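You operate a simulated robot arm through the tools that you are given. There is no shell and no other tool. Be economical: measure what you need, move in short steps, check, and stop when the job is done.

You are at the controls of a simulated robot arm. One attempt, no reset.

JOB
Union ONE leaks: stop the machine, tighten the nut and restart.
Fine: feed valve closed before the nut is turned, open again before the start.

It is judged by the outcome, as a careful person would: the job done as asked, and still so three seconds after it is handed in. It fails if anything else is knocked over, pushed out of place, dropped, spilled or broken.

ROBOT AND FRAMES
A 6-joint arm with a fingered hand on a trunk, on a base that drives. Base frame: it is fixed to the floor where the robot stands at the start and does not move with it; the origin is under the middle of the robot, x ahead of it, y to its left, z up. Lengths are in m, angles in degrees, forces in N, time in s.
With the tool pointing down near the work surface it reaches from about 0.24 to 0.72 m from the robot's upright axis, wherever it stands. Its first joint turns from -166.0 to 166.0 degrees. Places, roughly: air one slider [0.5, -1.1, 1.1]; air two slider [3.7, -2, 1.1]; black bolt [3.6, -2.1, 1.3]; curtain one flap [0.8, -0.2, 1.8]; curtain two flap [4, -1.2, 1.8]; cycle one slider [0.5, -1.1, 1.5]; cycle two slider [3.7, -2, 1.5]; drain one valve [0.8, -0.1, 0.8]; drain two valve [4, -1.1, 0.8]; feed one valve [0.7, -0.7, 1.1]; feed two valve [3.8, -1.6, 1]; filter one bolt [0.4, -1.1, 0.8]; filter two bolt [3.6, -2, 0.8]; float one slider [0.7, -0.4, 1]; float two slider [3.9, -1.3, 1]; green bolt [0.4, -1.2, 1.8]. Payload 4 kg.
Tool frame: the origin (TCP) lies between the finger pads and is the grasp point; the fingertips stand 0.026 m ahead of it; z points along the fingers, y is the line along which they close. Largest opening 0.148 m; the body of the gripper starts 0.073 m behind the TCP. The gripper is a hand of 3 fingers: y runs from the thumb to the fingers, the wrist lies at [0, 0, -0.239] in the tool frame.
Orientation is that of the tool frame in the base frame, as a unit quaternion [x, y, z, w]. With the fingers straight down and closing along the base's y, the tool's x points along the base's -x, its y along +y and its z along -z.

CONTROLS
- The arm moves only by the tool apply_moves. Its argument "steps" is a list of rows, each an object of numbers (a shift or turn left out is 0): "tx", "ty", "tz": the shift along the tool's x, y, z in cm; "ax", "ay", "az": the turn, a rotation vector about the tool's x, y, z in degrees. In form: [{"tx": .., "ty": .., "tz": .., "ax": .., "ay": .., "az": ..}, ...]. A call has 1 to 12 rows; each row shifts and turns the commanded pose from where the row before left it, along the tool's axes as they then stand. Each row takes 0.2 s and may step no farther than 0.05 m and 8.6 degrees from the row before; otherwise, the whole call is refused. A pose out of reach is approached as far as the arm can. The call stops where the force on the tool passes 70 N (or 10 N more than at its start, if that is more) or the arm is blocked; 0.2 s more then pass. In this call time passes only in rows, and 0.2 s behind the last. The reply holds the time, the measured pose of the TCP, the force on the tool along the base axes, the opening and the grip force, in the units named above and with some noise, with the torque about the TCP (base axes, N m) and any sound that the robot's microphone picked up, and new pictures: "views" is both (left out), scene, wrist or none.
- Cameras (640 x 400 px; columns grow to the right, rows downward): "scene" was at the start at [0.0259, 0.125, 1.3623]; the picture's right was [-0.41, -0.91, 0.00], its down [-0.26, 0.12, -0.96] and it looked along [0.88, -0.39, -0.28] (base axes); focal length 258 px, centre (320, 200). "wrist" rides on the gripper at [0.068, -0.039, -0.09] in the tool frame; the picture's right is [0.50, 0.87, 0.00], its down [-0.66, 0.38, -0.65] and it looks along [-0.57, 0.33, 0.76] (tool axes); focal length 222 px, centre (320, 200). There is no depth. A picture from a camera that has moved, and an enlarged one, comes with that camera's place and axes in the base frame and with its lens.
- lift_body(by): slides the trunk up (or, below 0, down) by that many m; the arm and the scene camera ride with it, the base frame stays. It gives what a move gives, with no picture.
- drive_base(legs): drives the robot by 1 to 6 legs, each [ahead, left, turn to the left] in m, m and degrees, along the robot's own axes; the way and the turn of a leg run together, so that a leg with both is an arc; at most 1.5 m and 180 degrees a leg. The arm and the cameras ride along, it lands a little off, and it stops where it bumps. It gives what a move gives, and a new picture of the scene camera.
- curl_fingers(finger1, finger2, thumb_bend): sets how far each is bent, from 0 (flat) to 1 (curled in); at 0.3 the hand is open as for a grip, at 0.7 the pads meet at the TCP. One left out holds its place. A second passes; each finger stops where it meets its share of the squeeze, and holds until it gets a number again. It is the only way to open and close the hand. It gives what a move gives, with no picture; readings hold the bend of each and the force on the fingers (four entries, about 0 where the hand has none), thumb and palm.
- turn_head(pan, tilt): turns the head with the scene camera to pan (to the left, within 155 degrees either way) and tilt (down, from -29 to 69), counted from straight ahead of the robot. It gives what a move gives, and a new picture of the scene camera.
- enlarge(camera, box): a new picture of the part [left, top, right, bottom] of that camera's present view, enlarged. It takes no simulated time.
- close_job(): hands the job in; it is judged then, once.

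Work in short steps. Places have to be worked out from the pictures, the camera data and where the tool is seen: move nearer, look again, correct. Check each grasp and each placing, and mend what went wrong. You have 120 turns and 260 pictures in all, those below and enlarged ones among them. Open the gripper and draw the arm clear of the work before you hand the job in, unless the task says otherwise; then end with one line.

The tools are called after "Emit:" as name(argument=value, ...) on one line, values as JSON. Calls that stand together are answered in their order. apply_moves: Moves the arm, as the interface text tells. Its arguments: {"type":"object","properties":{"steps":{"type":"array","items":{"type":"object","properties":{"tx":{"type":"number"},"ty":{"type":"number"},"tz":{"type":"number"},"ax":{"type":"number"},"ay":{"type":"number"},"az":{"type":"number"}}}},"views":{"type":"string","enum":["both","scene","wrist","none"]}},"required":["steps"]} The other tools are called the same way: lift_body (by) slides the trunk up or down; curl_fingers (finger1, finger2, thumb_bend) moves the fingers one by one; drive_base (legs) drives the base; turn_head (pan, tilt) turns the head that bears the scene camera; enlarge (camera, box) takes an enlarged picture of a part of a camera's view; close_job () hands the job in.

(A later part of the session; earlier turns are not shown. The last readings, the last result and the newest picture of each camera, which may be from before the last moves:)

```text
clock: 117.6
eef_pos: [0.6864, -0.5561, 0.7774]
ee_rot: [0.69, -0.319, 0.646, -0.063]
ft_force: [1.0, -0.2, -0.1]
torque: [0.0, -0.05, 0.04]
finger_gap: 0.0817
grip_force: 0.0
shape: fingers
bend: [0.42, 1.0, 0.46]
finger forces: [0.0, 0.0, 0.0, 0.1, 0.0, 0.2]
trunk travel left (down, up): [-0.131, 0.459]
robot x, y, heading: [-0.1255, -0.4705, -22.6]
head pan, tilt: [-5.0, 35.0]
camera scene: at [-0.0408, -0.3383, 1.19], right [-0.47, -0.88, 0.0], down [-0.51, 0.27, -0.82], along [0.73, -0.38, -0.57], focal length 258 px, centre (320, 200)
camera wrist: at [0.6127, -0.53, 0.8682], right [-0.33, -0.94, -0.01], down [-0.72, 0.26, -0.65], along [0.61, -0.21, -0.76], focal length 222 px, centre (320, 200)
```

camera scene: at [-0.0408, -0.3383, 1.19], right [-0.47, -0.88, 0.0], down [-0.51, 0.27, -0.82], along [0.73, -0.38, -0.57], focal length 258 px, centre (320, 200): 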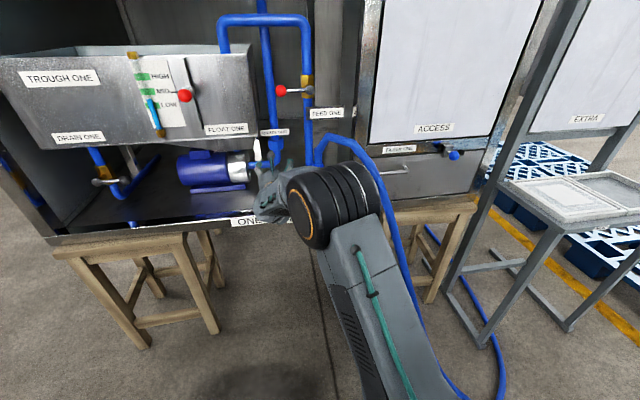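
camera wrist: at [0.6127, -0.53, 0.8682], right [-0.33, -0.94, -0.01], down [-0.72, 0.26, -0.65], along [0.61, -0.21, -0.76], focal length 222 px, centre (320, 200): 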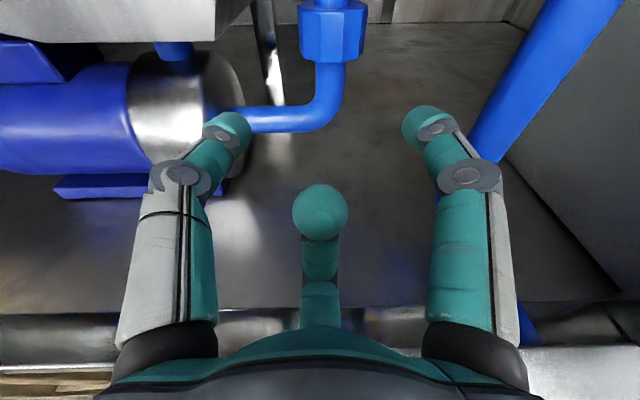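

The thumb bumped the trough's underside and the lift stopped; nothing appears moved. I'm now lower; I raise 2 cm and advance carefully on the nut line.

Emit:
lift_body(by=0.02)

Emit:
apply_moves(steps=[{"tx": 0.5, "ty": 0.05, "tz": 3}, {"tx": 0.5, "ty": 0.05, "tz": 3}, {"tx": 0.5, "ty": 0.05, "tz": 3}], views="wrist")

```text
clock: 118.3
eef_pos: [0.6864, -0.5587, 0.7899]
ee_rot: [0.693, -0.321, 0.643, -0.06]
ft_force: [0.9, -0.5, 0.0]
torque: [-0.02, -0.01, -0.01]
finger_gap: 0.0816
grip_force: 0.0
shape: fingers
bend: [0.42, 1.0, 0.46]
finger forces: [0.0, 0.1, 0.0, 0.0, 0.0, 0.0]
trunk travel left (down, up): [-0.151, 0.439]
robot x, y, heading: [-0.1242, -0.4699, -22.8]
head pan, tilt: [-5.0, 35.0]
```

```text
clock: 119.1
eef_pos: [0.7674, -0.589, 0.793]
ee_rot: [0.692, -0.317, 0.646, -0.062]
ft_force: [-1.0, 1.2, -0.6]
torque: [0.0, 0.01, 0.01]
finger_gap: 0.0819
grip_force: 0.0
shape: fingers
bend: [0.42, 1.0, 0.46]
finger forces: [0.1, 0.0, 0.0, 0.0, 0.0, 0.0]
trunk travel left (down, up): [-0.151, 0.439]
robot x, y, heading: [-0.1263, -0.4725, -22.9]
head pan, tilt: [-5.0, 35.0]
camera wrist: at [0.6954, -0.564, 0.884], right [-0.33, -0.94, 0.0], down [-0.72, 0.25, -0.64], along [0.61, -0.21, -0.77], focal length 222 px, centre (320, 200)
```

wrist: 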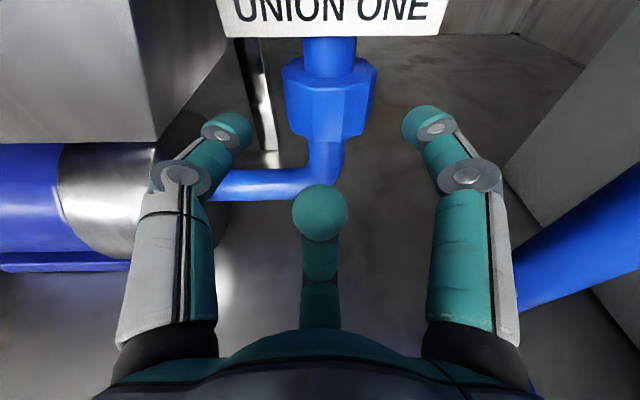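

Emit:
apply_moves(steps=[{"tx": 0.2, "ty": 0.15, "tz": 2}, {"tx": 0.2, "ty": 0.15, "tz": 2}, {"tx": 0.1, "ty": 0.15, "tz": 1}], views="wrist")

```text
clock: 119.9
eef_pos: [0.8101, -0.613, 0.7956]
ee_rot: [0.689, -0.317, 0.648, -0.062]
ft_force: [0.0, 0.4, 0.0]
torque: [-0.06, 0.02, -0.02]
finger_gap: 0.0817
grip_force: 0.1
shape: fingers
bend: [0.42, 1.0, 0.46]
finger forces: [0.0, 0.0, 0.0, 0.0, 0.0, 0.0]
trunk travel left (down, up): [-0.151, 0.439]
robot x, y, heading: [-0.1276, -0.4732, -22.9]
head pan, tilt: [-5.0, 35.0]
camera wrist: at [0.7372, -0.5881, 0.8849], right [-0.33, -0.94, -0.01], down [-0.72, 0.25, -0.65], along [0.61, -0.21, -0.76], focal length 222 px, centre (320, 200)
```

wrist: 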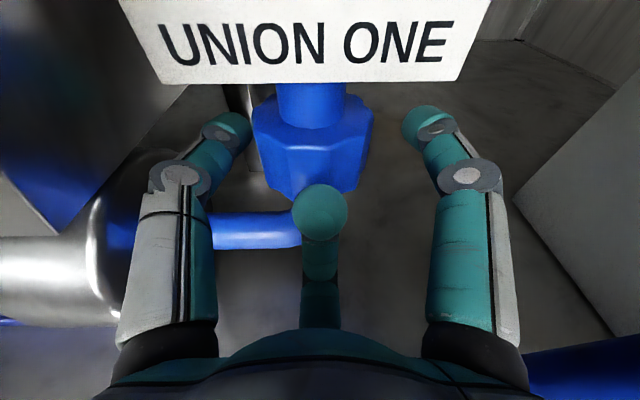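

Emit:
apply_moves(steps=[{"tx": -0.9, "ty": 0.05, "tz": 0.3}], views="none")

Emit:
curl_fingers(finger1=0.7, thumb_bend=0.7)

Emit:
enlarge(camera="wrist", box=[160, 40, 480, 240])

```text
clock: 120.3
eef_pos: [0.8124, -0.6143, 0.7975]
ee_rot: [0.684, -0.319, 0.653, -0.065]
ft_force: [1.4, -0.2, 0.1]
torque: [0.01, -0.03, 0.02]
finger_gap: 0.0817
grip_force: 0.1
shape: fingers
bend: [0.42, 1.0, 0.46]
finger forces: [0.0, 0.0, 0.0, 0.0, 0.0, 0.0]
trunk travel left (down, up): [-0.151, 0.439]
robot x, y, heading: [-0.1277, -0.4741, -22.9]
head pan, tilt: [-5.0, 35.0]
```

```text
clock: 121.3
eef_pos: [0.8123, -0.6127, 0.7979]
ee_rot: [0.683, -0.319, 0.654, -0.065]
ft_force: [0.7, 12.7, 10.3]
torque: [-0.34, -0.2, 0.21]
finger_gap: 0.0513
grip_force: 15.2
shape: fingers
bend: [0.55, 1.0, 0.55]
finger forces: [9.4, 0.1, 0.0, 0.0, 21.7, 0.0]
trunk travel left (down, up): [-0.151, 0.439]
robot x, y, heading: [-0.1236, -0.4695, -22.9]
head pan, tilt: [-5.0, 35.0]
```

```text
2.00 times, centred on (320, 140) of wrist
camera zoom: at [0.7376, -0.5877, 0.8868], right [-0.33, -0.94, -0.01], down [-0.71, 0.26, -0.66], along [0.63, -0.21, -0.75], focal length 444 px, centre (320, 320)
```

zoom: 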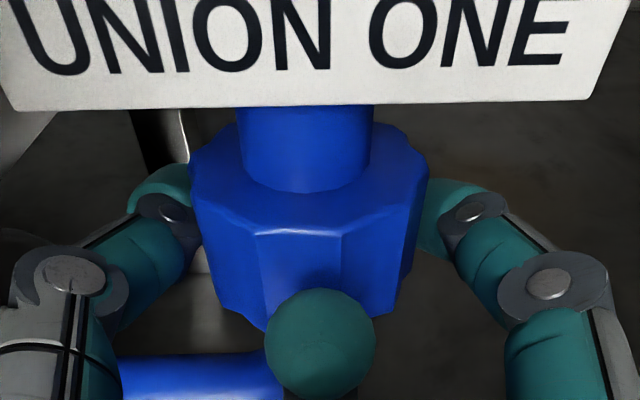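

Gripped on both sides. I swing clockwise about the nut, 5 rows of 4°.

Emit:
apply_moves(steps=[{"tx": -0.1, "ty": -0.175, "ax": -3.41, "ay": 1.97, "az": 0.7}, {"tx": -0.1, "ty": -0.175, "ax": -3.41, "ay": 1.97, "az": 0.7}, {"tx": -0.1, "ty": -0.175, "ax": -3.41, "ay": 1.97, "az": 0.7}, {"tx": -0.1, "ty": -0.175, "ax": -3.41, "ay": 1.97, "az": 0.7}, {"tx": -0.1, "ty": -0.175, "ax": -3.41, "ay": 1.97, "az": 0.7}], views="wrist")

Emit:
enlarge(camera="wrist", box=[160, 40, 480, 240])

```text
clock: 121.9
eef_pos: [0.8183, -0.6125, 0.8109]
ee_rot: [0.663, -0.35, 0.661, -0.031]
ft_force: [0.4, 28.8, -39.7]
torque: [-1.33, 1.23, 0.38]
finger_gap: 0.0518
grip_force: 33.4
shape: fingers
bend: [0.58, 1.0, 0.56]
finger forces: [11.0, 12.5, 0.0, 0.0, 43.1, 0.0]
trunk travel left (down, up): [-0.151, 0.439]
robot x, y, heading: [-0.1194, -0.4733, -22.8]
head pan, tilt: [-5.0, 35.0]
stopped in row 2: the force on the tool passed its limit at 80 N (the readings are from after the stop); the commanded pose is now the measured one
camera wrist: at [0.7456, -0.5794, 0.8987], right [-0.43, -0.9, -0.01], down [-0.67, 0.32, -0.67], along [0.61, -0.28, -0.74], focal length 222 px, centre (320, 200)
```

wrist: 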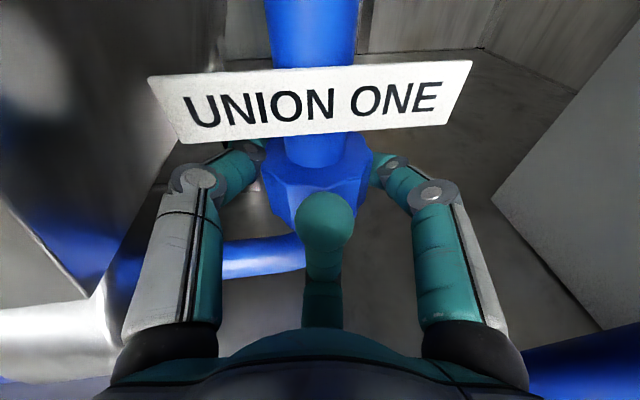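

```text
2.00 times, centred on (320, 140) of wrist
camera zoom: at [0.7456, -0.5794, 0.8987], right [-0.43, -0.9, -0.01], down [-0.67, 0.32, -0.67], along [0.61, -0.28, -0.74], focal length 444 px, centre (320, 320)
```

zoom: 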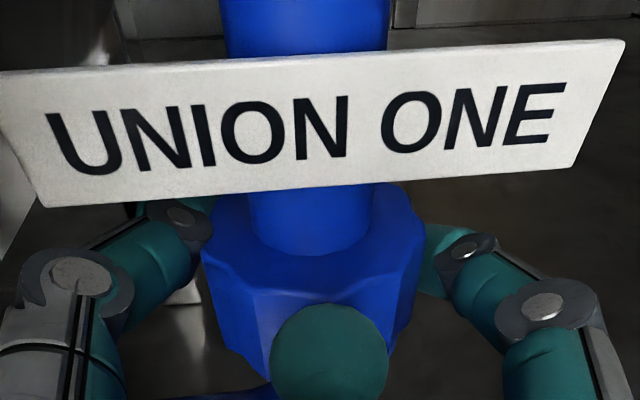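

The forearm still catches the lip and lifts the hand. I release, retract 10 cm, then bring the base 9 cm closer and the trunk up so the elbow stays high.

Emit:
curl_fingers(finger1=0.42, thumb_bend=0.46)

Emit:
apply_moves(steps=[{"tz": -2}, {"tz": -3}, {"tz": -3}, {"tz": -3}, {"tx": -1.7, "ty": 1, "tz": -2}, {"tx": -1.7, "ty": 1, "tz": -2}], views="both")

```text
clock: 122.9
eef_pos: [0.8148, -0.6169, 0.8119]
ee_rot: [0.66, -0.355, 0.661, -0.03]
ft_force: [-4.8, -0.1, 1.1]
torque: [0.01, -0.01, 0.02]
finger_gap: 0.0812
grip_force: 2.9
shape: fingers
bend: [0.42, 1.0, 0.46]
finger forces: [0.0, 4.7, 0.0, 0.0, 0.1, 0.1]
trunk travel left (down, up): [-0.151, 0.439]
robot x, y, heading: [-0.1238, -0.4723, -22.9]
head pan, tilt: [-5.0, 35.0]
```

```text
clock: 124.3
eef_pos: [0.6802, -0.5499, 0.7799]
ee_rot: [0.665, -0.355, 0.657, -0.027]
ft_force: [0.1, 0.4, -0.7]
torque: [-0.01, 0.02, 0.02]
finger_gap: 0.0814
grip_force: 0.1
shape: fingers
bend: [0.42, 1.0, 0.46]
finger forces: [0.0, 0.0, 0.1, 0.0, 0.0, 0.1]
trunk travel left (down, up): [-0.151, 0.439]
robot x, y, heading: [-0.1213, -0.473, -23.1]
head pan, tilt: [-5.0, 35.0]
camera scene: at [-0.0373, -0.3407, 1.2092], right [-0.47, -0.88, 0.0], down [-0.51, 0.27, -0.82], along [0.72, -0.38, -0.57], focal length 258 px, centre (320, 200)
camera wrist: at [0.6083, -0.5159, 0.8698], right [-0.43, -0.9, -0.01], down [-0.67, 0.33, -0.66], along [0.6, -0.28, -0.75], focal length 222 px, centre (320, 200)
```

scene: 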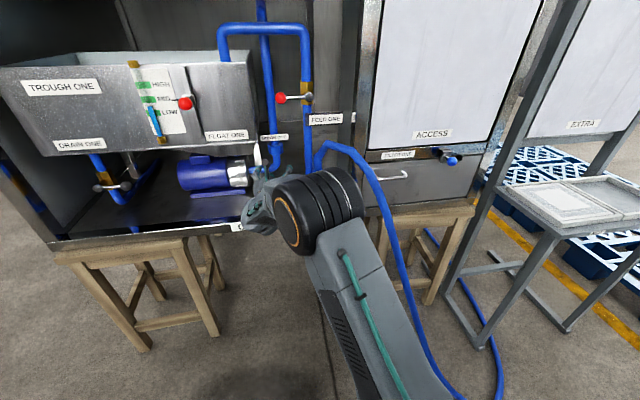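
wrist: 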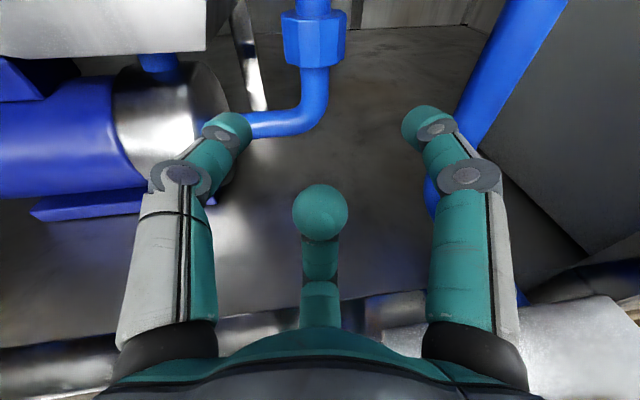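

I raise the trunk 4 cm here, re-lower the tool, yaw left 8°, then drive forward 8.5 cm.

Emit:
lift_body(by=0.04)

Emit:
apply_moves(steps=[{"tx": -1.3, "ty": 0.75, "tz": -1, "ax": 3.41, "ay": -1.97, "az": -0.7}, {"tx": -1.3, "ty": 0.75, "ax": 3.41, "ay": -1.97, "az": -0.7}], views="none")

Emit:
drive_base(legs=[[0.09, 0.0, 0]])

Emit:
enlarge(camera="wrist", box=[0, 0, 640, 400])

```text
clock: 125.1
eef_pos: [0.6812, -0.5486, 0.8206]
ee_rot: [0.665, -0.355, 0.656, -0.028]
ft_force: [0.3, 0.2, 0.3]
torque: [0.0, -0.03, 0.02]
finger_gap: 0.0818
grip_force: 0.0
shape: fingers
bend: [0.42, 1.0, 0.46]
finger forces: [0.0, 0.0, 0.1, 0.0, 0.0, 0.0]
trunk travel left (down, up): [-0.191, 0.399]
robot x, y, heading: [-0.1227, -0.4707, -22.9]
head pan, tilt: [-5.0, 35.0]
```

```text
clock: 125.7
eef_pos: [0.6675, -0.543, 0.7933]
ee_rot: [0.689, -0.306, 0.653, -0.069]
ft_force: [-0.5, 0.4, 0.0]
torque: [-0.05, 0.02, -0.01]
finger_gap: 0.0817
grip_force: 0.1
shape: fingers
bend: [0.42, 1.0, 0.46]
finger forces: [0.1, 0.0, 0.1, 0.0, 0.1, 0.0]
trunk travel left (down, up): [-0.191, 0.399]
robot x, y, heading: [-0.1223, -0.4714, -22.9]
head pan, tilt: [-5.0, 35.0]
```

```text
clock: 126.8
eef_pos: [0.7517, -0.5773, 0.7936]
ee_rot: [0.689, -0.307, 0.653, -0.07]
ft_force: [-0.5, 0.0, 0.1]
torque: [-0.01, -0.01, 0.0]
finger_gap: 0.0818
grip_force: 0.1
shape: fingers
bend: [0.42, 1.0, 0.46]
finger forces: [0.0, 0.0, 0.1, 0.1, 0.0, 0.0]
trunk travel left (down, up): [-0.191, 0.399]
robot x, y, heading: [-0.0367, -0.5062, -22.9]
head pan, tilt: [-5.0, 35.0]
camera scene: at [0.0465, -0.3747, 1.249], right [-0.47, -0.88, 0.0], down [-0.51, 0.27, -0.82], along [0.72, -0.38, -0.57], focal length 258 px, centre (320, 200)
```

scene: 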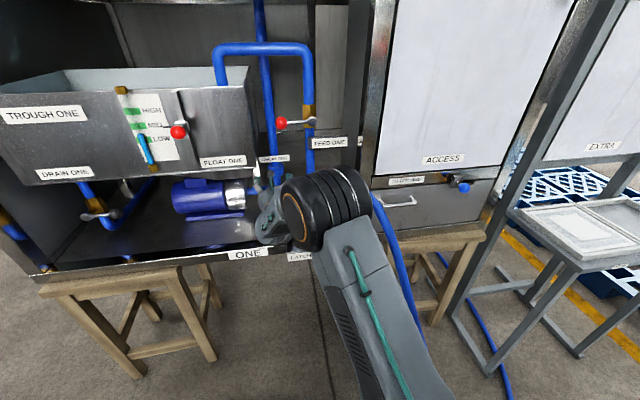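

```text
1.00 times, centred on (320, 200) of wrist (not enlarged: the box is as wide or as high as the picture)
camera zoom: at [0.677, -0.5532, 0.8817], right [-0.31, -0.95, 0.0], down [-0.72, 0.23, -0.66], along [0.63, -0.2, -0.75], focal length 222 px, centre (320, 200)
```

zoom: 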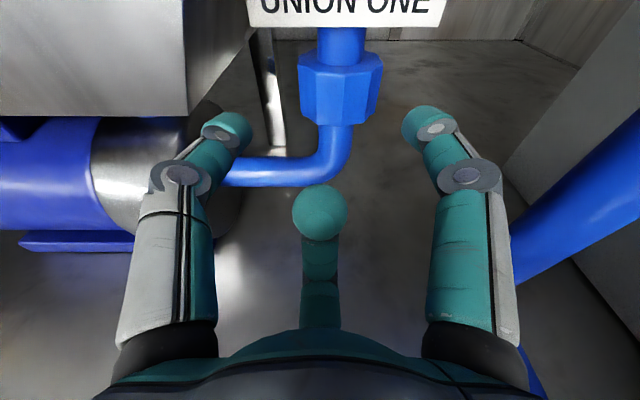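

Clear this time. I centre on the nut (1.5 cm right) and advance 7 cm.

Emit:
apply_moves(steps=[{"tx": 0.6, "ty": 0.6, "tz": 2}, {"tx": 0.5, "ty": 0.4, "tz": 3}, {"tx": 0.1, "ty": 0, "tz": 2.2}], views="wrist")

```text
clock: 127.6
eef_pos: [0.8159, -0.6168, 0.7882]
ee_rot: [0.689, -0.307, 0.653, -0.068]
ft_force: [0.2, 0.3, -0.1]
torque: [0.0, 0.0, 0.03]
finger_gap: 0.0816
grip_force: 0.5
shape: fingers
bend: [0.42, 1.0, 0.46]
finger forces: [0.1, 0.1, 0.0, 0.0, 0.1, 0.0]
trunk travel left (down, up): [-0.191, 0.399]
robot x, y, heading: [-0.0411, -0.5053, -22.8]
head pan, tilt: [-5.0, 35.0]
camera wrist: at [0.7408, -0.5926, 0.8767], right [-0.31, -0.95, 0.0], down [-0.71, 0.23, -0.66], along [0.63, -0.2, -0.75], focal length 222 px, centre (320, 200)
```

wrist: 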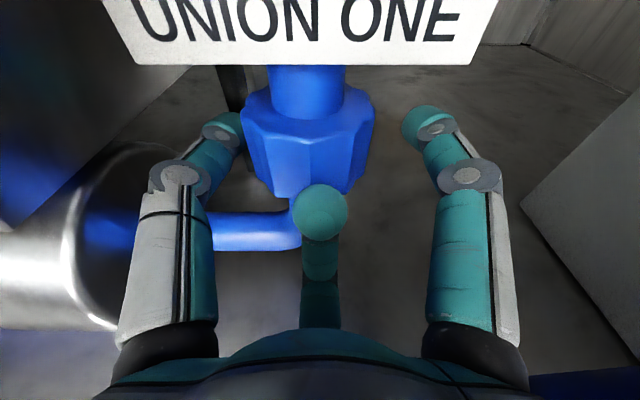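

Precise now. I shift 6 mm left, grip, and swing clockwise 20°.

Emit:
apply_moves(steps=[{"tx": -0.28, "ty": -0.48}], views="none")

Emit:
curl_fingers(finger1=0.7, thumb_bend=0.7)

Emit:
enlarge(camera="wrist", box=[160, 40, 480, 240])

Emit:
apply_moves(steps=[{"tx": -0.1, "ty": -0.175, "ax": -3.41, "ay": 1.97, "az": 0.7}, {"tx": -0.1, "ty": -0.175, "ax": -3.41, "ay": 1.97, "az": 0.7}, {"tx": -0.1, "ty": -0.175, "ax": -3.41, "ay": 1.97, "az": 0.7}, {"tx": -0.1, "ty": -0.175, "ax": -3.41, "ay": 1.97, "az": 0.7}, {"tx": -0.1, "ty": -0.175, "ax": -3.41, "ay": 1.97, "az": 0.7}], views="none")

Emit:
enlarge(camera="wrist", box=[160, 40, 480, 240])

```text
clock: 128.0
eef_pos: [0.8169, -0.612, 0.7853]
ee_rot: [0.689, -0.308, 0.652, -0.07]
ft_force: [0.2, 0.2, 0.0]
torque: [0.0, 0.02, -0.04]
finger_gap: 0.0817
grip_force: 0.1
shape: fingers
bend: [0.42, 1.0, 0.46]
finger forces: [0.0, 0.0, 0.0, 0.1, 0.0, 0.1]
trunk travel left (down, up): [-0.191, 0.399]
robot x, y, heading: [-0.0416, -0.5073, -23.1]
head pan, tilt: [-5.0, 35.0]
```

```text
clock: 129.0
eef_pos: [0.8171, -0.608, 0.7885]
ee_rot: [0.689, -0.307, 0.653, -0.069]
ft_force: [12.4, 6.9, 6.3]
torque: [-0.14, 0.0, 0.15]
finger_gap: 0.0493
grip_force: 16.3
shape: fingers
bend: [0.53, 1.0, 0.59]
finger forces: [11.3, 0.5, 0.0, 0.0, 20.3, 0.0]
trunk travel left (down, up): [-0.191, 0.399]
robot x, y, heading: [-0.0369, -0.5117, -22.7]
head pan, tilt: [-5.0, 35.0]
```

```text
2.00 times, centred on (320, 140) of wrist
camera zoom: at [0.7427, -0.5841, 0.8775], right [-0.31, -0.95, 0.0], down [-0.71, 0.23, -0.66], along [0.63, -0.2, -0.75], focal length 444 px, centre (320, 320)
```

zoom: 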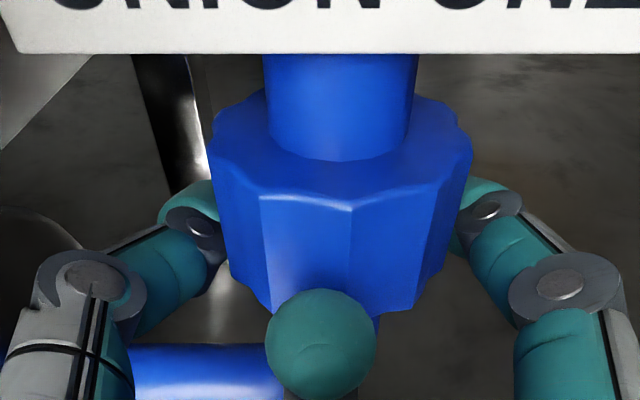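

```text
clock: 130.2
eef_pos: [0.8217, -0.6011, 0.7881]
ee_rot: [0.624, -0.427, 0.654, 0.039]
ft_force: [9.5, -0.9, 4.0]
torque: [0.57, -0.46, 1.69]
finger_gap: 0.0499
grip_force: 17.0
shape: fingers
bend: [0.53, 1.0, 0.61]
finger forces: [14.1, 0.0, 0.1, 0.0, 19.7, 0.1]
trunk travel left (down, up): [-0.191, 0.399]
robot x, y, heading: [-0.0369, -0.5071, -23.0]
head pan, tilt: [-5.0, 35.0]
```

```text
2.00 times, centred on (320, 140) of wrist
camera zoom: at [0.7591, -0.5532, 0.8773], right [-0.62, -0.79, -0.02], down [-0.59, 0.47, -0.66], along [0.52, -0.39, -0.75], focal length 444 px, centre (320, 320)
```

zoom: 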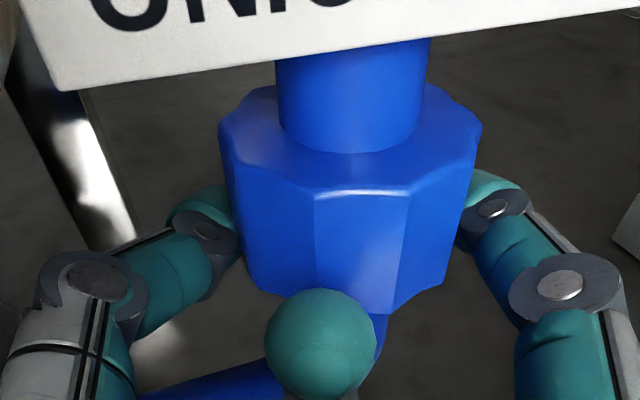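

The nut seems to have slipped in the fingers in this stroke (its facets moved relative to the hand, torque 1.7 N m). I back off clear of the nut, swing back without rubbing, and look at its facets again.

Emit:
curl_fingers(finger1=0.42, thumb_bend=0.46)

Emit:
enlarge(camera="wrist", box=[160, 40, 480, 240])

Emit:
apply_moves(steps=[{"tz": -1.0}, {"tx": 0.1, "ty": 0.175, "ax": 3.41, "ay": -1.97, "az": -0.7}, {"tx": 0.1, "ty": 0.175, "ax": 3.41, "ay": -1.97, "az": -0.7}, {"tx": 0.1, "ty": 0.175, "ax": 3.41, "ay": -1.97, "az": -0.7}, {"tx": 0.1, "ty": 0.175, "ax": 3.41, "ay": -1.97, "az": -0.7}, {"tx": 0.1, "ty": 0.175, "ax": 3.41, "ay": -1.97, "az": -0.7}], views="none")

Emit:
enlarge(camera="wrist", box=[160, 40, 480, 240])

```text
clock: 131.2
eef_pos: [0.8211, -0.6005, 0.789]
ee_rot: [0.624, -0.426, 0.654, 0.04]
ft_force: [-3.9, -2.7, -4.5]
torque: [-0.04, -0.77, 0.43]
finger_gap: 0.0814
grip_force: 0.1
shape: fingers
bend: [0.42, 1.0, 0.46]
finger forces: [0.0, 0.0, 0.0, 0.1, 0.0, 0.0]
trunk travel left (down, up): [-0.191, 0.399]
robot x, y, heading: [-0.0384, -0.506, -22.7]
head pan, tilt: [-5.0, 35.0]
```

```text
2.00 times, centred on (320, 140) of wrist
camera zoom: at [0.7589, -0.553, 0.8772], right [-0.61, -0.79, -0.02], down [-0.59, 0.47, -0.66], along [0.52, -0.39, -0.75], focal length 444 px, centre (320, 320)
```

zoom: 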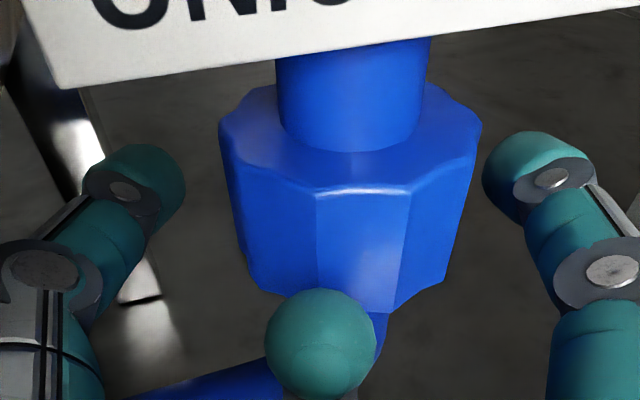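

```text
clock: 132.6
eef_pos: [0.8085, -0.6021, 0.7901]
ee_rot: [0.69, -0.306, 0.653, -0.071]
ft_force: [0.1, -0.2, 0.3]
torque: [0.0, 0.02, -0.02]
finger_gap: 0.0815
grip_force: 0.1
shape: fingers
bend: [0.42, 1.0, 0.46]
finger forces: [0.0, 0.1, 0.1, 0.0, 0.0, 0.0]
trunk travel left (down, up): [-0.191, 0.399]
robot x, y, heading: [-0.0368, -0.5064, -22.9]
head pan, tilt: [-5.0, 35.0]
```

```text
2.00 times, centred on (320, 140) of wrist
camera zoom: at [0.7336, -0.5783, 0.8785], right [-0.31, -0.95, 0.0], down [-0.72, 0.23, -0.66], along [0.63, -0.2, -0.75], focal length 444 px, centre (320, 320)
```

zoom: 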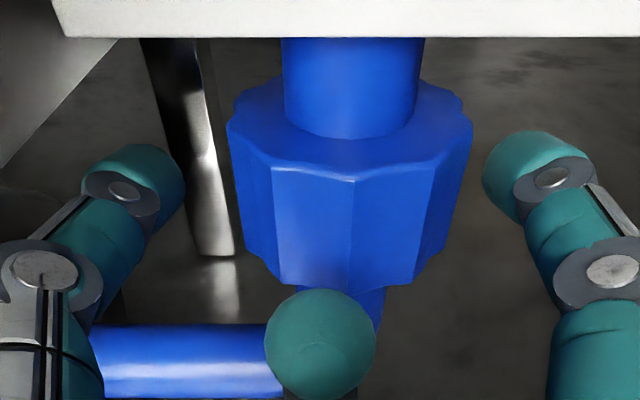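

Facet measurements suggest the nut turned clockwise in the first strokes and then resisted. I regrip and test with a short 10° swing, comparing facets.

Emit:
apply_moves(steps=[{"tx": 0.25, "ty": 0.4, "tz": 1.1}], views="none")

Emit:
curl_fingers(finger1=0.75, thumb_bend=0.75)

Emit:
enlarge(camera="wrist", box=[160, 40, 480, 240])

Emit:
apply_moves(steps=[{"tx": -0.1, "ty": -0.175, "ax": -3.41, "ay": 1.97, "az": 0.7}, {"tx": -0.1, "ty": -0.175, "ax": -3.41, "ay": 1.97, "az": 0.7}], views="none")

Emit:
enlarge(camera="wrist", box=[160, 40, 480, 240])

Emit:
apply_moves(steps=[{"tx": -0.1, "ty": -0.175, "ax": -3.41, "ay": 1.97, "az": 0.7}, {"tx": -0.1, "ty": -0.175, "ax": -3.41, "ay": 1.97, "az": 0.7}], views="none")

Emit:
enlarge(camera="wrist", box=[160, 40, 480, 240])

```text
clock: 133.0
eef_pos: [0.8166, -0.6106, 0.789]
ee_rot: [0.689, -0.308, 0.653, -0.07]
ft_force: [-2.2, 0.5, -1.5]
torque: [0.01, -0.01, -0.02]
finger_gap: 0.0817
grip_force: 1.4
shape: fingers
bend: [0.42, 1.0, 0.46]
finger forces: [0.0, 2.4, 0.0, 0.0, 0.1, 0.0]
trunk travel left (down, up): [-0.191, 0.399]
robot x, y, heading: [-0.0393, -0.5073, -22.9]
head pan, tilt: [-5.0, 35.0]
```

```text
clock: 134.0
eef_pos: [0.8186, -0.6086, 0.7899]
ee_rot: [0.689, -0.305, 0.653, -0.071]
ft_force: [10.3, 14.8, 7.6]
torque: [-0.2, -0.14, 0.28]
finger_gap: 0.0486
grip_force: 21.7
shape: fingers
bend: [0.53, 1.0, 0.6]
finger forces: [10.4, 4.9, 0.1, 0.0, 28.0, 0.0]
trunk travel left (down, up): [-0.191, 0.399]
robot x, y, heading: [-0.0424, -0.5081, -23.0]
head pan, tilt: [-5.0, 35.0]
```

```text
2.00 times, centred on (320, 140) of wrist
camera zoom: at [0.7429, -0.584, 0.8783], right [-0.31, -0.95, 0.0], down [-0.71, 0.23, -0.66], along [0.63, -0.2, -0.75], focal length 444 px, centre (320, 320)
```

zoom: 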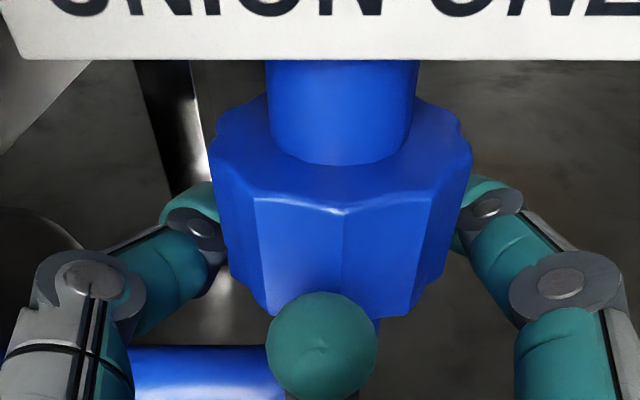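

```text
clock: 134.6
eef_pos: [0.8202, -0.6048, 0.7897]
ee_rot: [0.665, -0.355, 0.656, -0.026]
ft_force: [12.6, 15.0, 8.0]
torque: [-0.12, -0.05, 1.13]
finger_gap: 0.0489
grip_force: 20.6
shape: fingers
bend: [0.53, 1.0, 0.62]
finger forces: [13.8, 1.2, 0.0, 0.0, 26.1, 0.0]
trunk travel left (down, up): [-0.191, 0.399]
robot x, y, heading: [-0.0412, -0.5096, -23.0]
head pan, tilt: [-5.0, 35.0]
```

```text
2.00 times, centred on (320, 140) of wrist
camera zoom: at [0.7483, -0.5708, 0.8784], right [-0.43, -0.9, -0.01], down [-0.68, 0.33, -0.66], along [0.6, -0.28, -0.75], focal length 444 px, centre (320, 320)
```

zoom: 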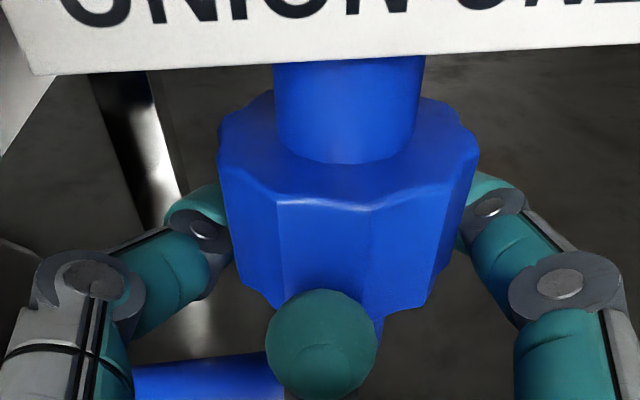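

```text
clock: 135.2
eef_pos: [0.8209, -0.6019, 0.7889]
ee_rot: [0.639, -0.401, 0.656, 0.018]
ft_force: [15.0, 12.7, 7.2]
torque: [-0.14, -0.02, 1.23]
finger_gap: 0.0493
grip_force: 20.6
shape: fingers
bend: [0.53, 1.0, 0.63]
finger forces: [14.9, 0.0, 0.1, 0.1, 25.9, 0.0]
trunk travel left (down, up): [-0.191, 0.399]
robot x, y, heading: [-0.0412, -0.5082, -23.0]
head pan, tilt: [-5.0, 35.0]
```

```text
2.00 times, centred on (320, 140) of wrist
camera zoom: at [0.7556, -0.559, 0.8781], right [-0.56, -0.83, -0.01], down [-0.62, 0.42, -0.66], along [0.55, -0.36, -0.75], focal length 444 px, centre (320, 320)
```

zoom: 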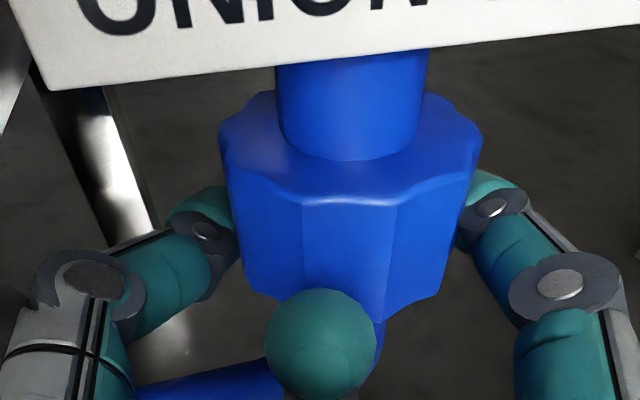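

Now the nut does not follow at all with 1.2 N m – it is at its tight stop, whereas at first it turned with 0.17 N m. I release, pull clear, and leave the bay.

Emit:
curl_fingers(finger1=0.42, thumb_bend=0.46)

Emit:
apply_moves(steps=[{"tz": -1.2}, {"tx": 0.1, "ty": 0.175, "ax": 3.41, "ay": -1.97, "az": -0.7}, {"tx": 0.1, "ty": 0.175, "ax": 3.41, "ay": -1.97, "az": -0.7}, {"tz": -3, "ax": 2, "ay": -1.15, "az": -0.4}, {"tz": -3}, {"tz": -3}], views="wrist")

Emit:
enlarge(camera="wrist", box=[240, 20, 400, 140])

```text
clock: 136.2
eef_pos: [0.82, -0.6028, 0.7906]
ee_rot: [0.638, -0.404, 0.656, 0.017]
ft_force: [-0.4, 0.1, 0.2]
torque: [0.04, 0.0, 0.01]
finger_gap: 0.0814
grip_force: 0.0
shape: fingers
bend: [0.42, 1.0, 0.46]
finger forces: [0.0, 0.0, 0.0, 0.2, 0.1, 0.0]
trunk travel left (down, up): [-0.191, 0.399]
robot x, y, heading: [-0.0355, -0.5121, -23.1]
head pan, tilt: [-5.0, 35.0]
```

```text
clock: 137.6
eef_pos: [0.7283, -0.5622, 0.803]
ee_rot: [0.673, -0.342, 0.655, -0.039]
ft_force: [0.2, 0.0, 0.6]
torque: [-0.01, 0.01, 0.02]
finger_gap: 0.0815
grip_force: 0.1
shape: fingers
bend: [0.42, 1.0, 0.46]
finger forces: [0.1, 0.0, 0.0, 0.0, 0.1, 0.0]
trunk travel left (down, up): [-0.191, 0.399]
robot x, y, heading: [-0.0426, -0.5072, -22.6]
head pan, tilt: [-5.0, 35.0]
camera wrist: at [0.6557, -0.5318, 0.8921], right [-0.4, -0.92, -0.01], down [-0.69, 0.3, -0.66], along [0.61, -0.26, -0.75], focal length 222 px, centre (320, 200)
```

wrist: 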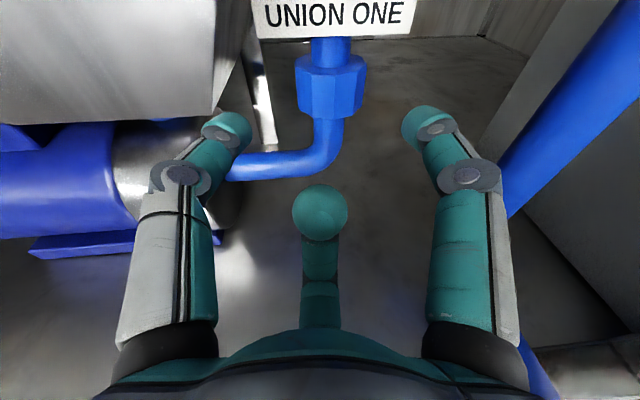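

```text
3.33 times, centred on (320, 80) of wrist
camera zoom: at [0.6557, -0.5318, 0.8921], right [-0.4, -0.92, -0.01], down [-0.69, 0.3, -0.66], along [0.61, -0.26, -0.75], focal length 740 px, centre (320, 600)
```

zoom: 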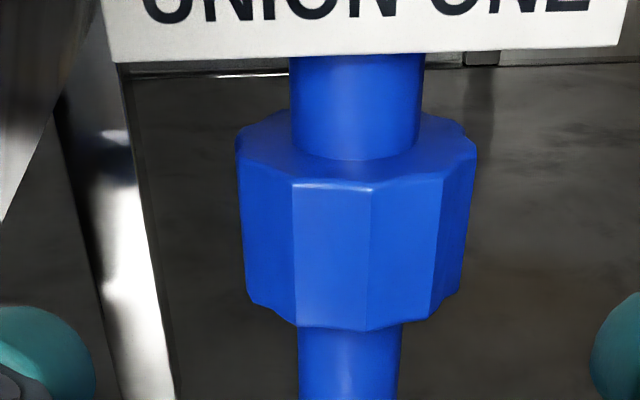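

The nut looks good. I narrow the fingers, back the base out and move to the valve stance with the trunk up.

Emit:
curl_fingers(finger1=0.6, thumb_bend=0.6)

Emit:
drive_base(legs=[[-0.23, 0, 0]])

Emit:
lift_body(by=0.09)

Emit:
apply_moves(steps=[{"tx": 3.2, "ty": -1.85, "tz": -1.5}, {"tx": 3.2, "ty": -1.85, "tz": -1.5}, {"tx": 3.2, "ty": -1.85, "tz": -1.5}], views="none")

Emit:
drive_base(legs=[[0, 0.11, 0]])

Emit:
curl_fingers(finger1=0.4, finger2=0.4, thumb_bend=0.4)

Emit:
enlarge(camera="wrist", box=[0, 0, 640, 400])

```text
clock: 138.6
eef_pos: [0.728, -0.5626, 0.8039]
ee_rot: [0.672, -0.342, 0.655, -0.038]
ft_force: [-0.5, 0.6, 0.7]
torque: [-0.01, -0.03, -0.01]
finger_gap: 0.0302
grip_force: 0.0
shape: fingers
bend: [0.6, 1.0, 0.6]
finger forces: [0.1, 0.0, 0.0, 0.1, 0.1, 0.0]
trunk travel left (down, up): [-0.191, 0.399]
robot x, y, heading: [-0.0408, -0.5085, -22.8]
head pan, tilt: [-5.0, 35.0]
```

```text
clock: 140.3
eef_pos: [0.5183, -0.4743, 0.8042]
ee_rot: [0.673, -0.342, 0.655, -0.04]
ft_force: [0.2, 0.2, -0.2]
torque: [0.01, 0.02, -0.02]
finger_gap: 0.0301
grip_force: 0.2
shape: fingers
bend: [0.6, 1.0, 0.6]
finger forces: [0.0, 0.1, 0.1, 0.0, 0.1, 0.0]
trunk travel left (down, up): [-0.191, 0.399]
robot x, y, heading: [-0.2492, -0.4172, -23.1]
head pan, tilt: [-5.0, 35.0]
camera scene: at [-0.165, -0.2866, 1.2492], right [-0.47, -0.88, 0.0], down [-0.51, 0.27, -0.82], along [0.72, -0.38, -0.57], focal length 258 px, centre (320, 200)
```

scene: 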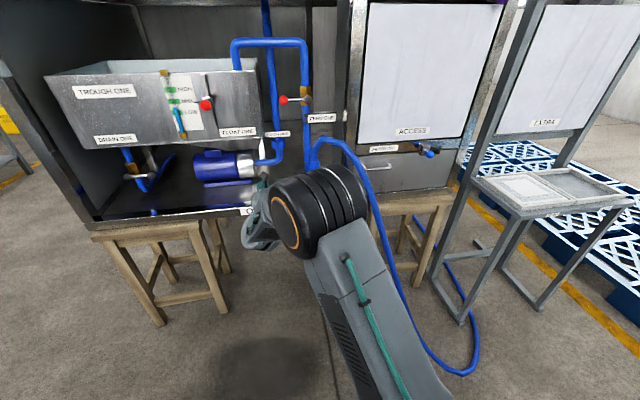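

```text
clock: 141.6
eef_pos: [0.5174, -0.4736, 0.8929]
ee_rot: [0.673, -0.341, 0.655, -0.04]
ft_force: [0.0, 0.5, 0.0]
torque: [0.02, -0.01, 0.03]
finger_gap: 0.0302
grip_force: 0.1
shape: fingers
bend: [0.6, 1.0, 0.6]
finger forces: [0.1, 0.1, 0.0, 0.0, 0.0, 0.0]
trunk travel left (down, up): [-0.281, 0.309]
robot x, y, heading: [-0.2527, -0.4211, -23.0]
head pan, tilt: [-5.0, 35.0]
```

```text
clock: 142.4
eef_pos: [0.4905, -0.4634, 1.01]
ee_rot: [0.673, -0.341, 0.655, -0.039]
ft_force: [-0.6, 0.2, -1.1]
torque: [-0.01, 0.0, -0.02]
finger_gap: 0.0301
grip_force: 0.0
shape: fingers
bend: [0.6, 1.0, 0.6]
finger forces: [0.0, 0.1, 0.1, 0.1, 0.0, 0.0]
trunk travel left (down, up): [-0.281, 0.309]
robot x, y, heading: [-0.2512, -0.4188, -22.7]
head pan, tilt: [-5.0, 35.0]
```

```text
clock: 143.6
eef_pos: [0.5328, -0.3619, 1.0104]
ee_rot: [0.672, -0.343, 0.655, -0.039]
ft_force: [-0.3, -0.2, -0.1]
torque: [-0.01, -0.02, -0.01]
finger_gap: 0.03
grip_force: 0.1
shape: fingers
bend: [0.6, 1.0, 0.6]
finger forces: [0.0, 0.1, 0.0, 0.1, 0.1, 0.0]
trunk travel left (down, up): [-0.281, 0.309]
robot x, y, heading: [-0.2063, -0.3145, -23.0]
head pan, tilt: [-5.0, 35.0]
camera scene: at [-0.1216, -0.1845, 1.3392], right [-0.47, -0.88, 0.0], down [-0.51, 0.27, -0.82], along [0.72, -0.38, -0.57], focal length 258 px, centre (320, 200)
```

scene: 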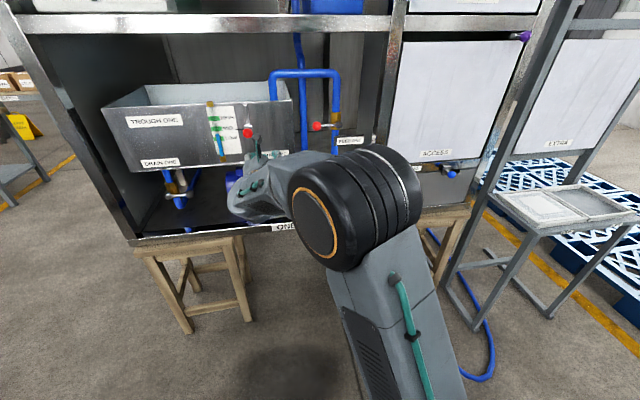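

```text
clock: 144.6
eef_pos: [0.5339, -0.3602, 1.0098]
ee_rot: [0.673, -0.341, 0.655, -0.04]
ft_force: [-0.6, 0.2, 0.5]
torque: [0.0, -0.02, 0.0]
finger_gap: 0.0948
grip_force: 0.2
shape: fingers
bend: [0.4, 0.4, 0.4]
finger forces: [0.0, 0.0, 0.0, 0.1, 0.0, 0.1]
trunk travel left (down, up): [-0.281, 0.309]
robot x, y, heading: [-0.2092, -0.314, -22.8]
head pan, tilt: [-5.0, 35.0]
```

```text
1.00 times, centred on (320, 200) of wrist (not enlarged: the box is as wide or as high as the picture)
camera zoom: at [0.4611, -0.3298, 1.0985], right [-0.4, -0.92, -0.01], down [-0.69, 0.3, -0.66], along [0.61, -0.26, -0.75], focal length 222 px, centre (320, 200)
```

zoom: 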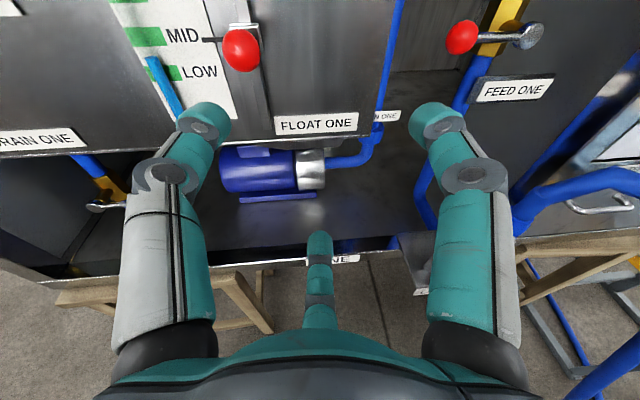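

The lever is still horizontal, ball at about right 0.273, z 1.025. I level and yaw the tool 25° right and roll it so the lever will lie between two fingers.

Emit:
apply_moves(steps=[{"tx": 2.05, "ty": 3.55, "ax": 2, "ay": 3.45}, {"tx": 2.05, "ty": 3.55, "ax": 2, "ay": 3.45}, {"tx": 2.05, "ty": 3.55}, {"ax": -5.4, "ay": 3.1}, {"ax": -5.4, "ay": 3.1}, {"ax": -5.4, "ay": 3.1}, {"ax": -5.4, "ay": 3.1}], views="none")

Emit:
apply_moves(steps=[{"az": 7.5}, {"az": 7.5}, {"az": 7.5}, {"az": 7.5}, {"az": 7.5}, {"az": 7.5}, {"az": 7.5}, {"az": 7.5}, {"az": 7.5}, {"az": 7.5}, {"az": 7.5}, {"az": 7.5}], views="both")

```text
clock: 146.2
eef_pos: [0.4909, -0.461, 1.0211]
ee_rot: [0.547, -0.449, 0.697, 0.113]
ft_force: [-1.3, -1.3, -0.6]
torque: [0.02, -0.01, 0.02]
finger_gap: 0.0947
grip_force: 0.0
shape: fingers
bend: [0.4, 0.4, 0.4]
finger forces: [0.0, 0.0, 0.1, 0.0, 0.0, 0.0]
out of reach, approached as far as the arm can: row 3
trunk travel left (down, up): [-0.281, 0.309]
robot x, y, heading: [-0.2122, -0.3176, -23.1]
head pan, tilt: [-5.0, 35.0]
```

```text
clock: 148.8
eef_pos: [0.4915, -0.4605, 1.0208]
ee_rot: [-0.068, 0.705, -0.571, 0.415]
ft_force: [0.3, 0.0, 0.3]
torque: [0.0, 0.03, 0.02]
finger_gap: 0.0948
grip_force: 0.2
shape: fingers
bend: [0.4, 0.4, 0.4]
finger forces: [0.0, 0.0, 0.0, 0.0, 0.0, 0.0]
trunk travel left (down, up): [-0.281, 0.309]
robot x, y, heading: [-0.208, -0.3171, -22.7]
head pan, tilt: [-5.0, 35.0]
camera scene: at [-0.1215, -0.1843, 1.3392], right [-0.47, -0.88, 0.0], down [-0.51, 0.27, -0.82], along [0.72, -0.38, -0.57], focal length 258 px, centre (320, 200)
camera wrist: at [0.3722, -0.4438, 1.0196], right [0.0, 0.01, -1.0], down [0.13, 0.99, 0.01], along [0.99, -0.13, 0.0], focal length 222 px, centre (320, 200)
```

scene: 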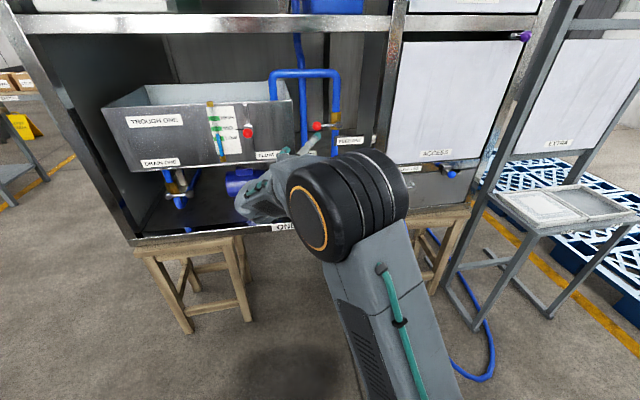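
wrist: 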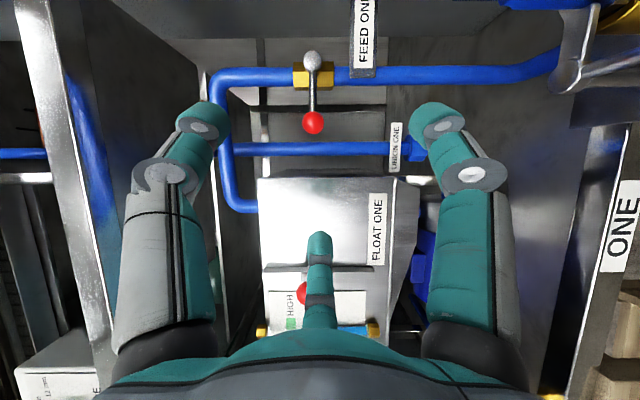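

Ball at right 0.271, z 1.028. I approach to ~7 cm.

Emit:
apply_moves(steps=[{"tx": -1.22, "ty": 0.5, "tz": 3.5}, {"tx": -1.22, "ty": 0.5, "tz": 3.5}, {"tx": -1.22, "ty": 0.5, "tz": 3.5}, {"tx": -1.22, "ty": 0.5, "tz": 3.5}], views="wrist")

```text
clock: 149.8
eef_pos: [0.623, -0.5303, 1.0272]
ee_rot: [-0.07, 0.705, -0.572, 0.414]
ft_force: [-0.7, -0.5, 0.2]
torque: [0.01, 0.04, 0.02]
finger_gap: 0.0947
grip_force: 0.2
shape: fingers
bend: [0.4, 0.4, 0.4]
finger forces: [0.1, 0.1, 0.0, 0.1, 0.0, 0.0]
trunk travel left (down, up): [-0.281, 0.309]
robot x, y, heading: [-0.2084, -0.3148, -22.8]
head pan, tilt: [-5.0, 35.0]
camera wrist: at [0.5041, -0.5144, 1.0259], right [0.0, 0.01, -1.0], down [0.13, 0.99, 0.01], along [0.99, -0.13, 0.0], focal length 222 px, centre (320, 200)
```

wrist: 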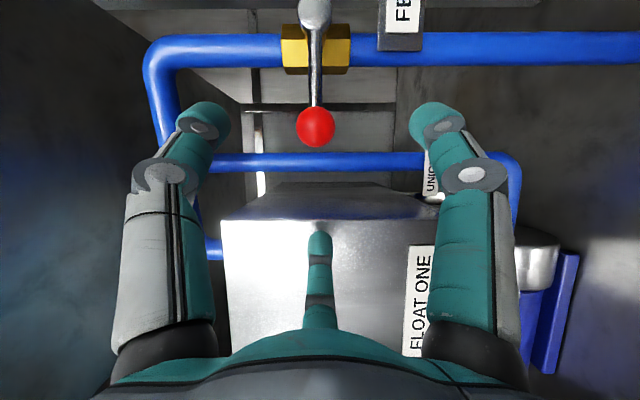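

Emit:
apply_moves(steps=[{"tx": -0.15, "ty": -0.26, "tz": 3}, {"tz": 3}, {"tz": 1.8}], views="wrist")

Emit:
curl_fingers(finger1=0.58, finger2=0.58, thumb_bend=0.58)

Emit:
enlarge(camera="wrist", box=[160, 60, 480, 260])

```text
clock: 150.6
eef_pos: [0.6744, -0.5896, 1.0294]
ee_rot: [-0.07, 0.705, -0.571, 0.414]
ft_force: [0.2, -1.0, -1.8]
torque: [-0.01, 0.0, 0.0]
finger_gap: 0.0948
grip_force: 0.8
shape: fingers
bend: [0.4, 0.41, 0.4]
finger forces: [0.0, 1.2, 0.0, 0.0, 0.0, 0.1]
trunk travel left (down, up): [-0.281, 0.309]
robot x, y, heading: [-0.2094, -0.3169, -23.0]
head pan, tilt: [-5.0, 35.0]
camera wrist: at [0.5553, -0.5729, 1.0289], right [0.0, 0.01, -1.0], down [0.13, 0.99, 0.01], along [0.99, -0.13, 0.0], focal length 222 px, centre (320, 200)
```

wrist: 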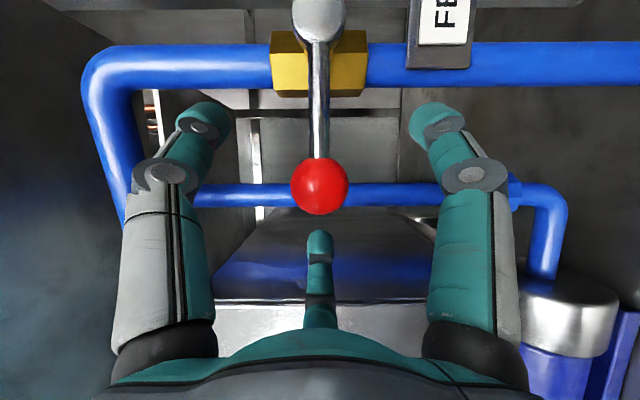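

```text
clock: 151.6
eef_pos: [0.6746, -0.5893, 1.0296]
ee_rot: [-0.069, 0.705, -0.572, 0.414]
ft_force: [-0.8, -0.3, 0.4]
torque: [0.02, -0.02, -0.01]
finger_gap: 0.0395
grip_force: 0.0
shape: fingers
bend: [0.57, 0.57, 0.57]
finger forces: [0.0, 0.0, 0.0, 0.0, 0.0, 0.1]
trunk travel left (down, up): [-0.281, 0.309]
robot x, y, heading: [-0.2093, -0.3147, -22.8]
head pan, tilt: [-5.0, 35.0]
```

```text
2.00 times, centred on (320, 160) of wrist
camera zoom: at [0.5553, -0.5727, 1.0289], right [0.0, 0.01, -1.0], down [0.13, 0.99, 0.01], along [0.99, -0.13, 0.0], focal length 444 px, centre (320, 280)
```

zoom: 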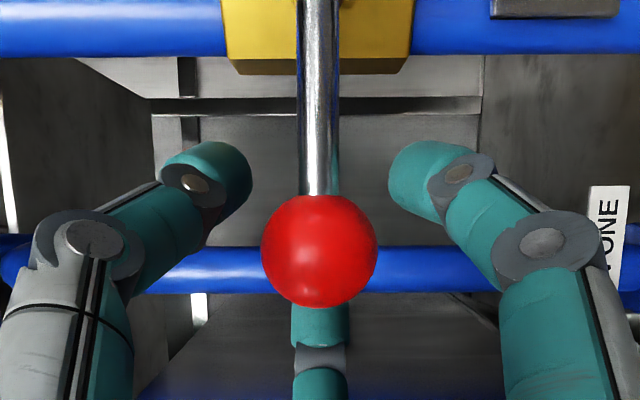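

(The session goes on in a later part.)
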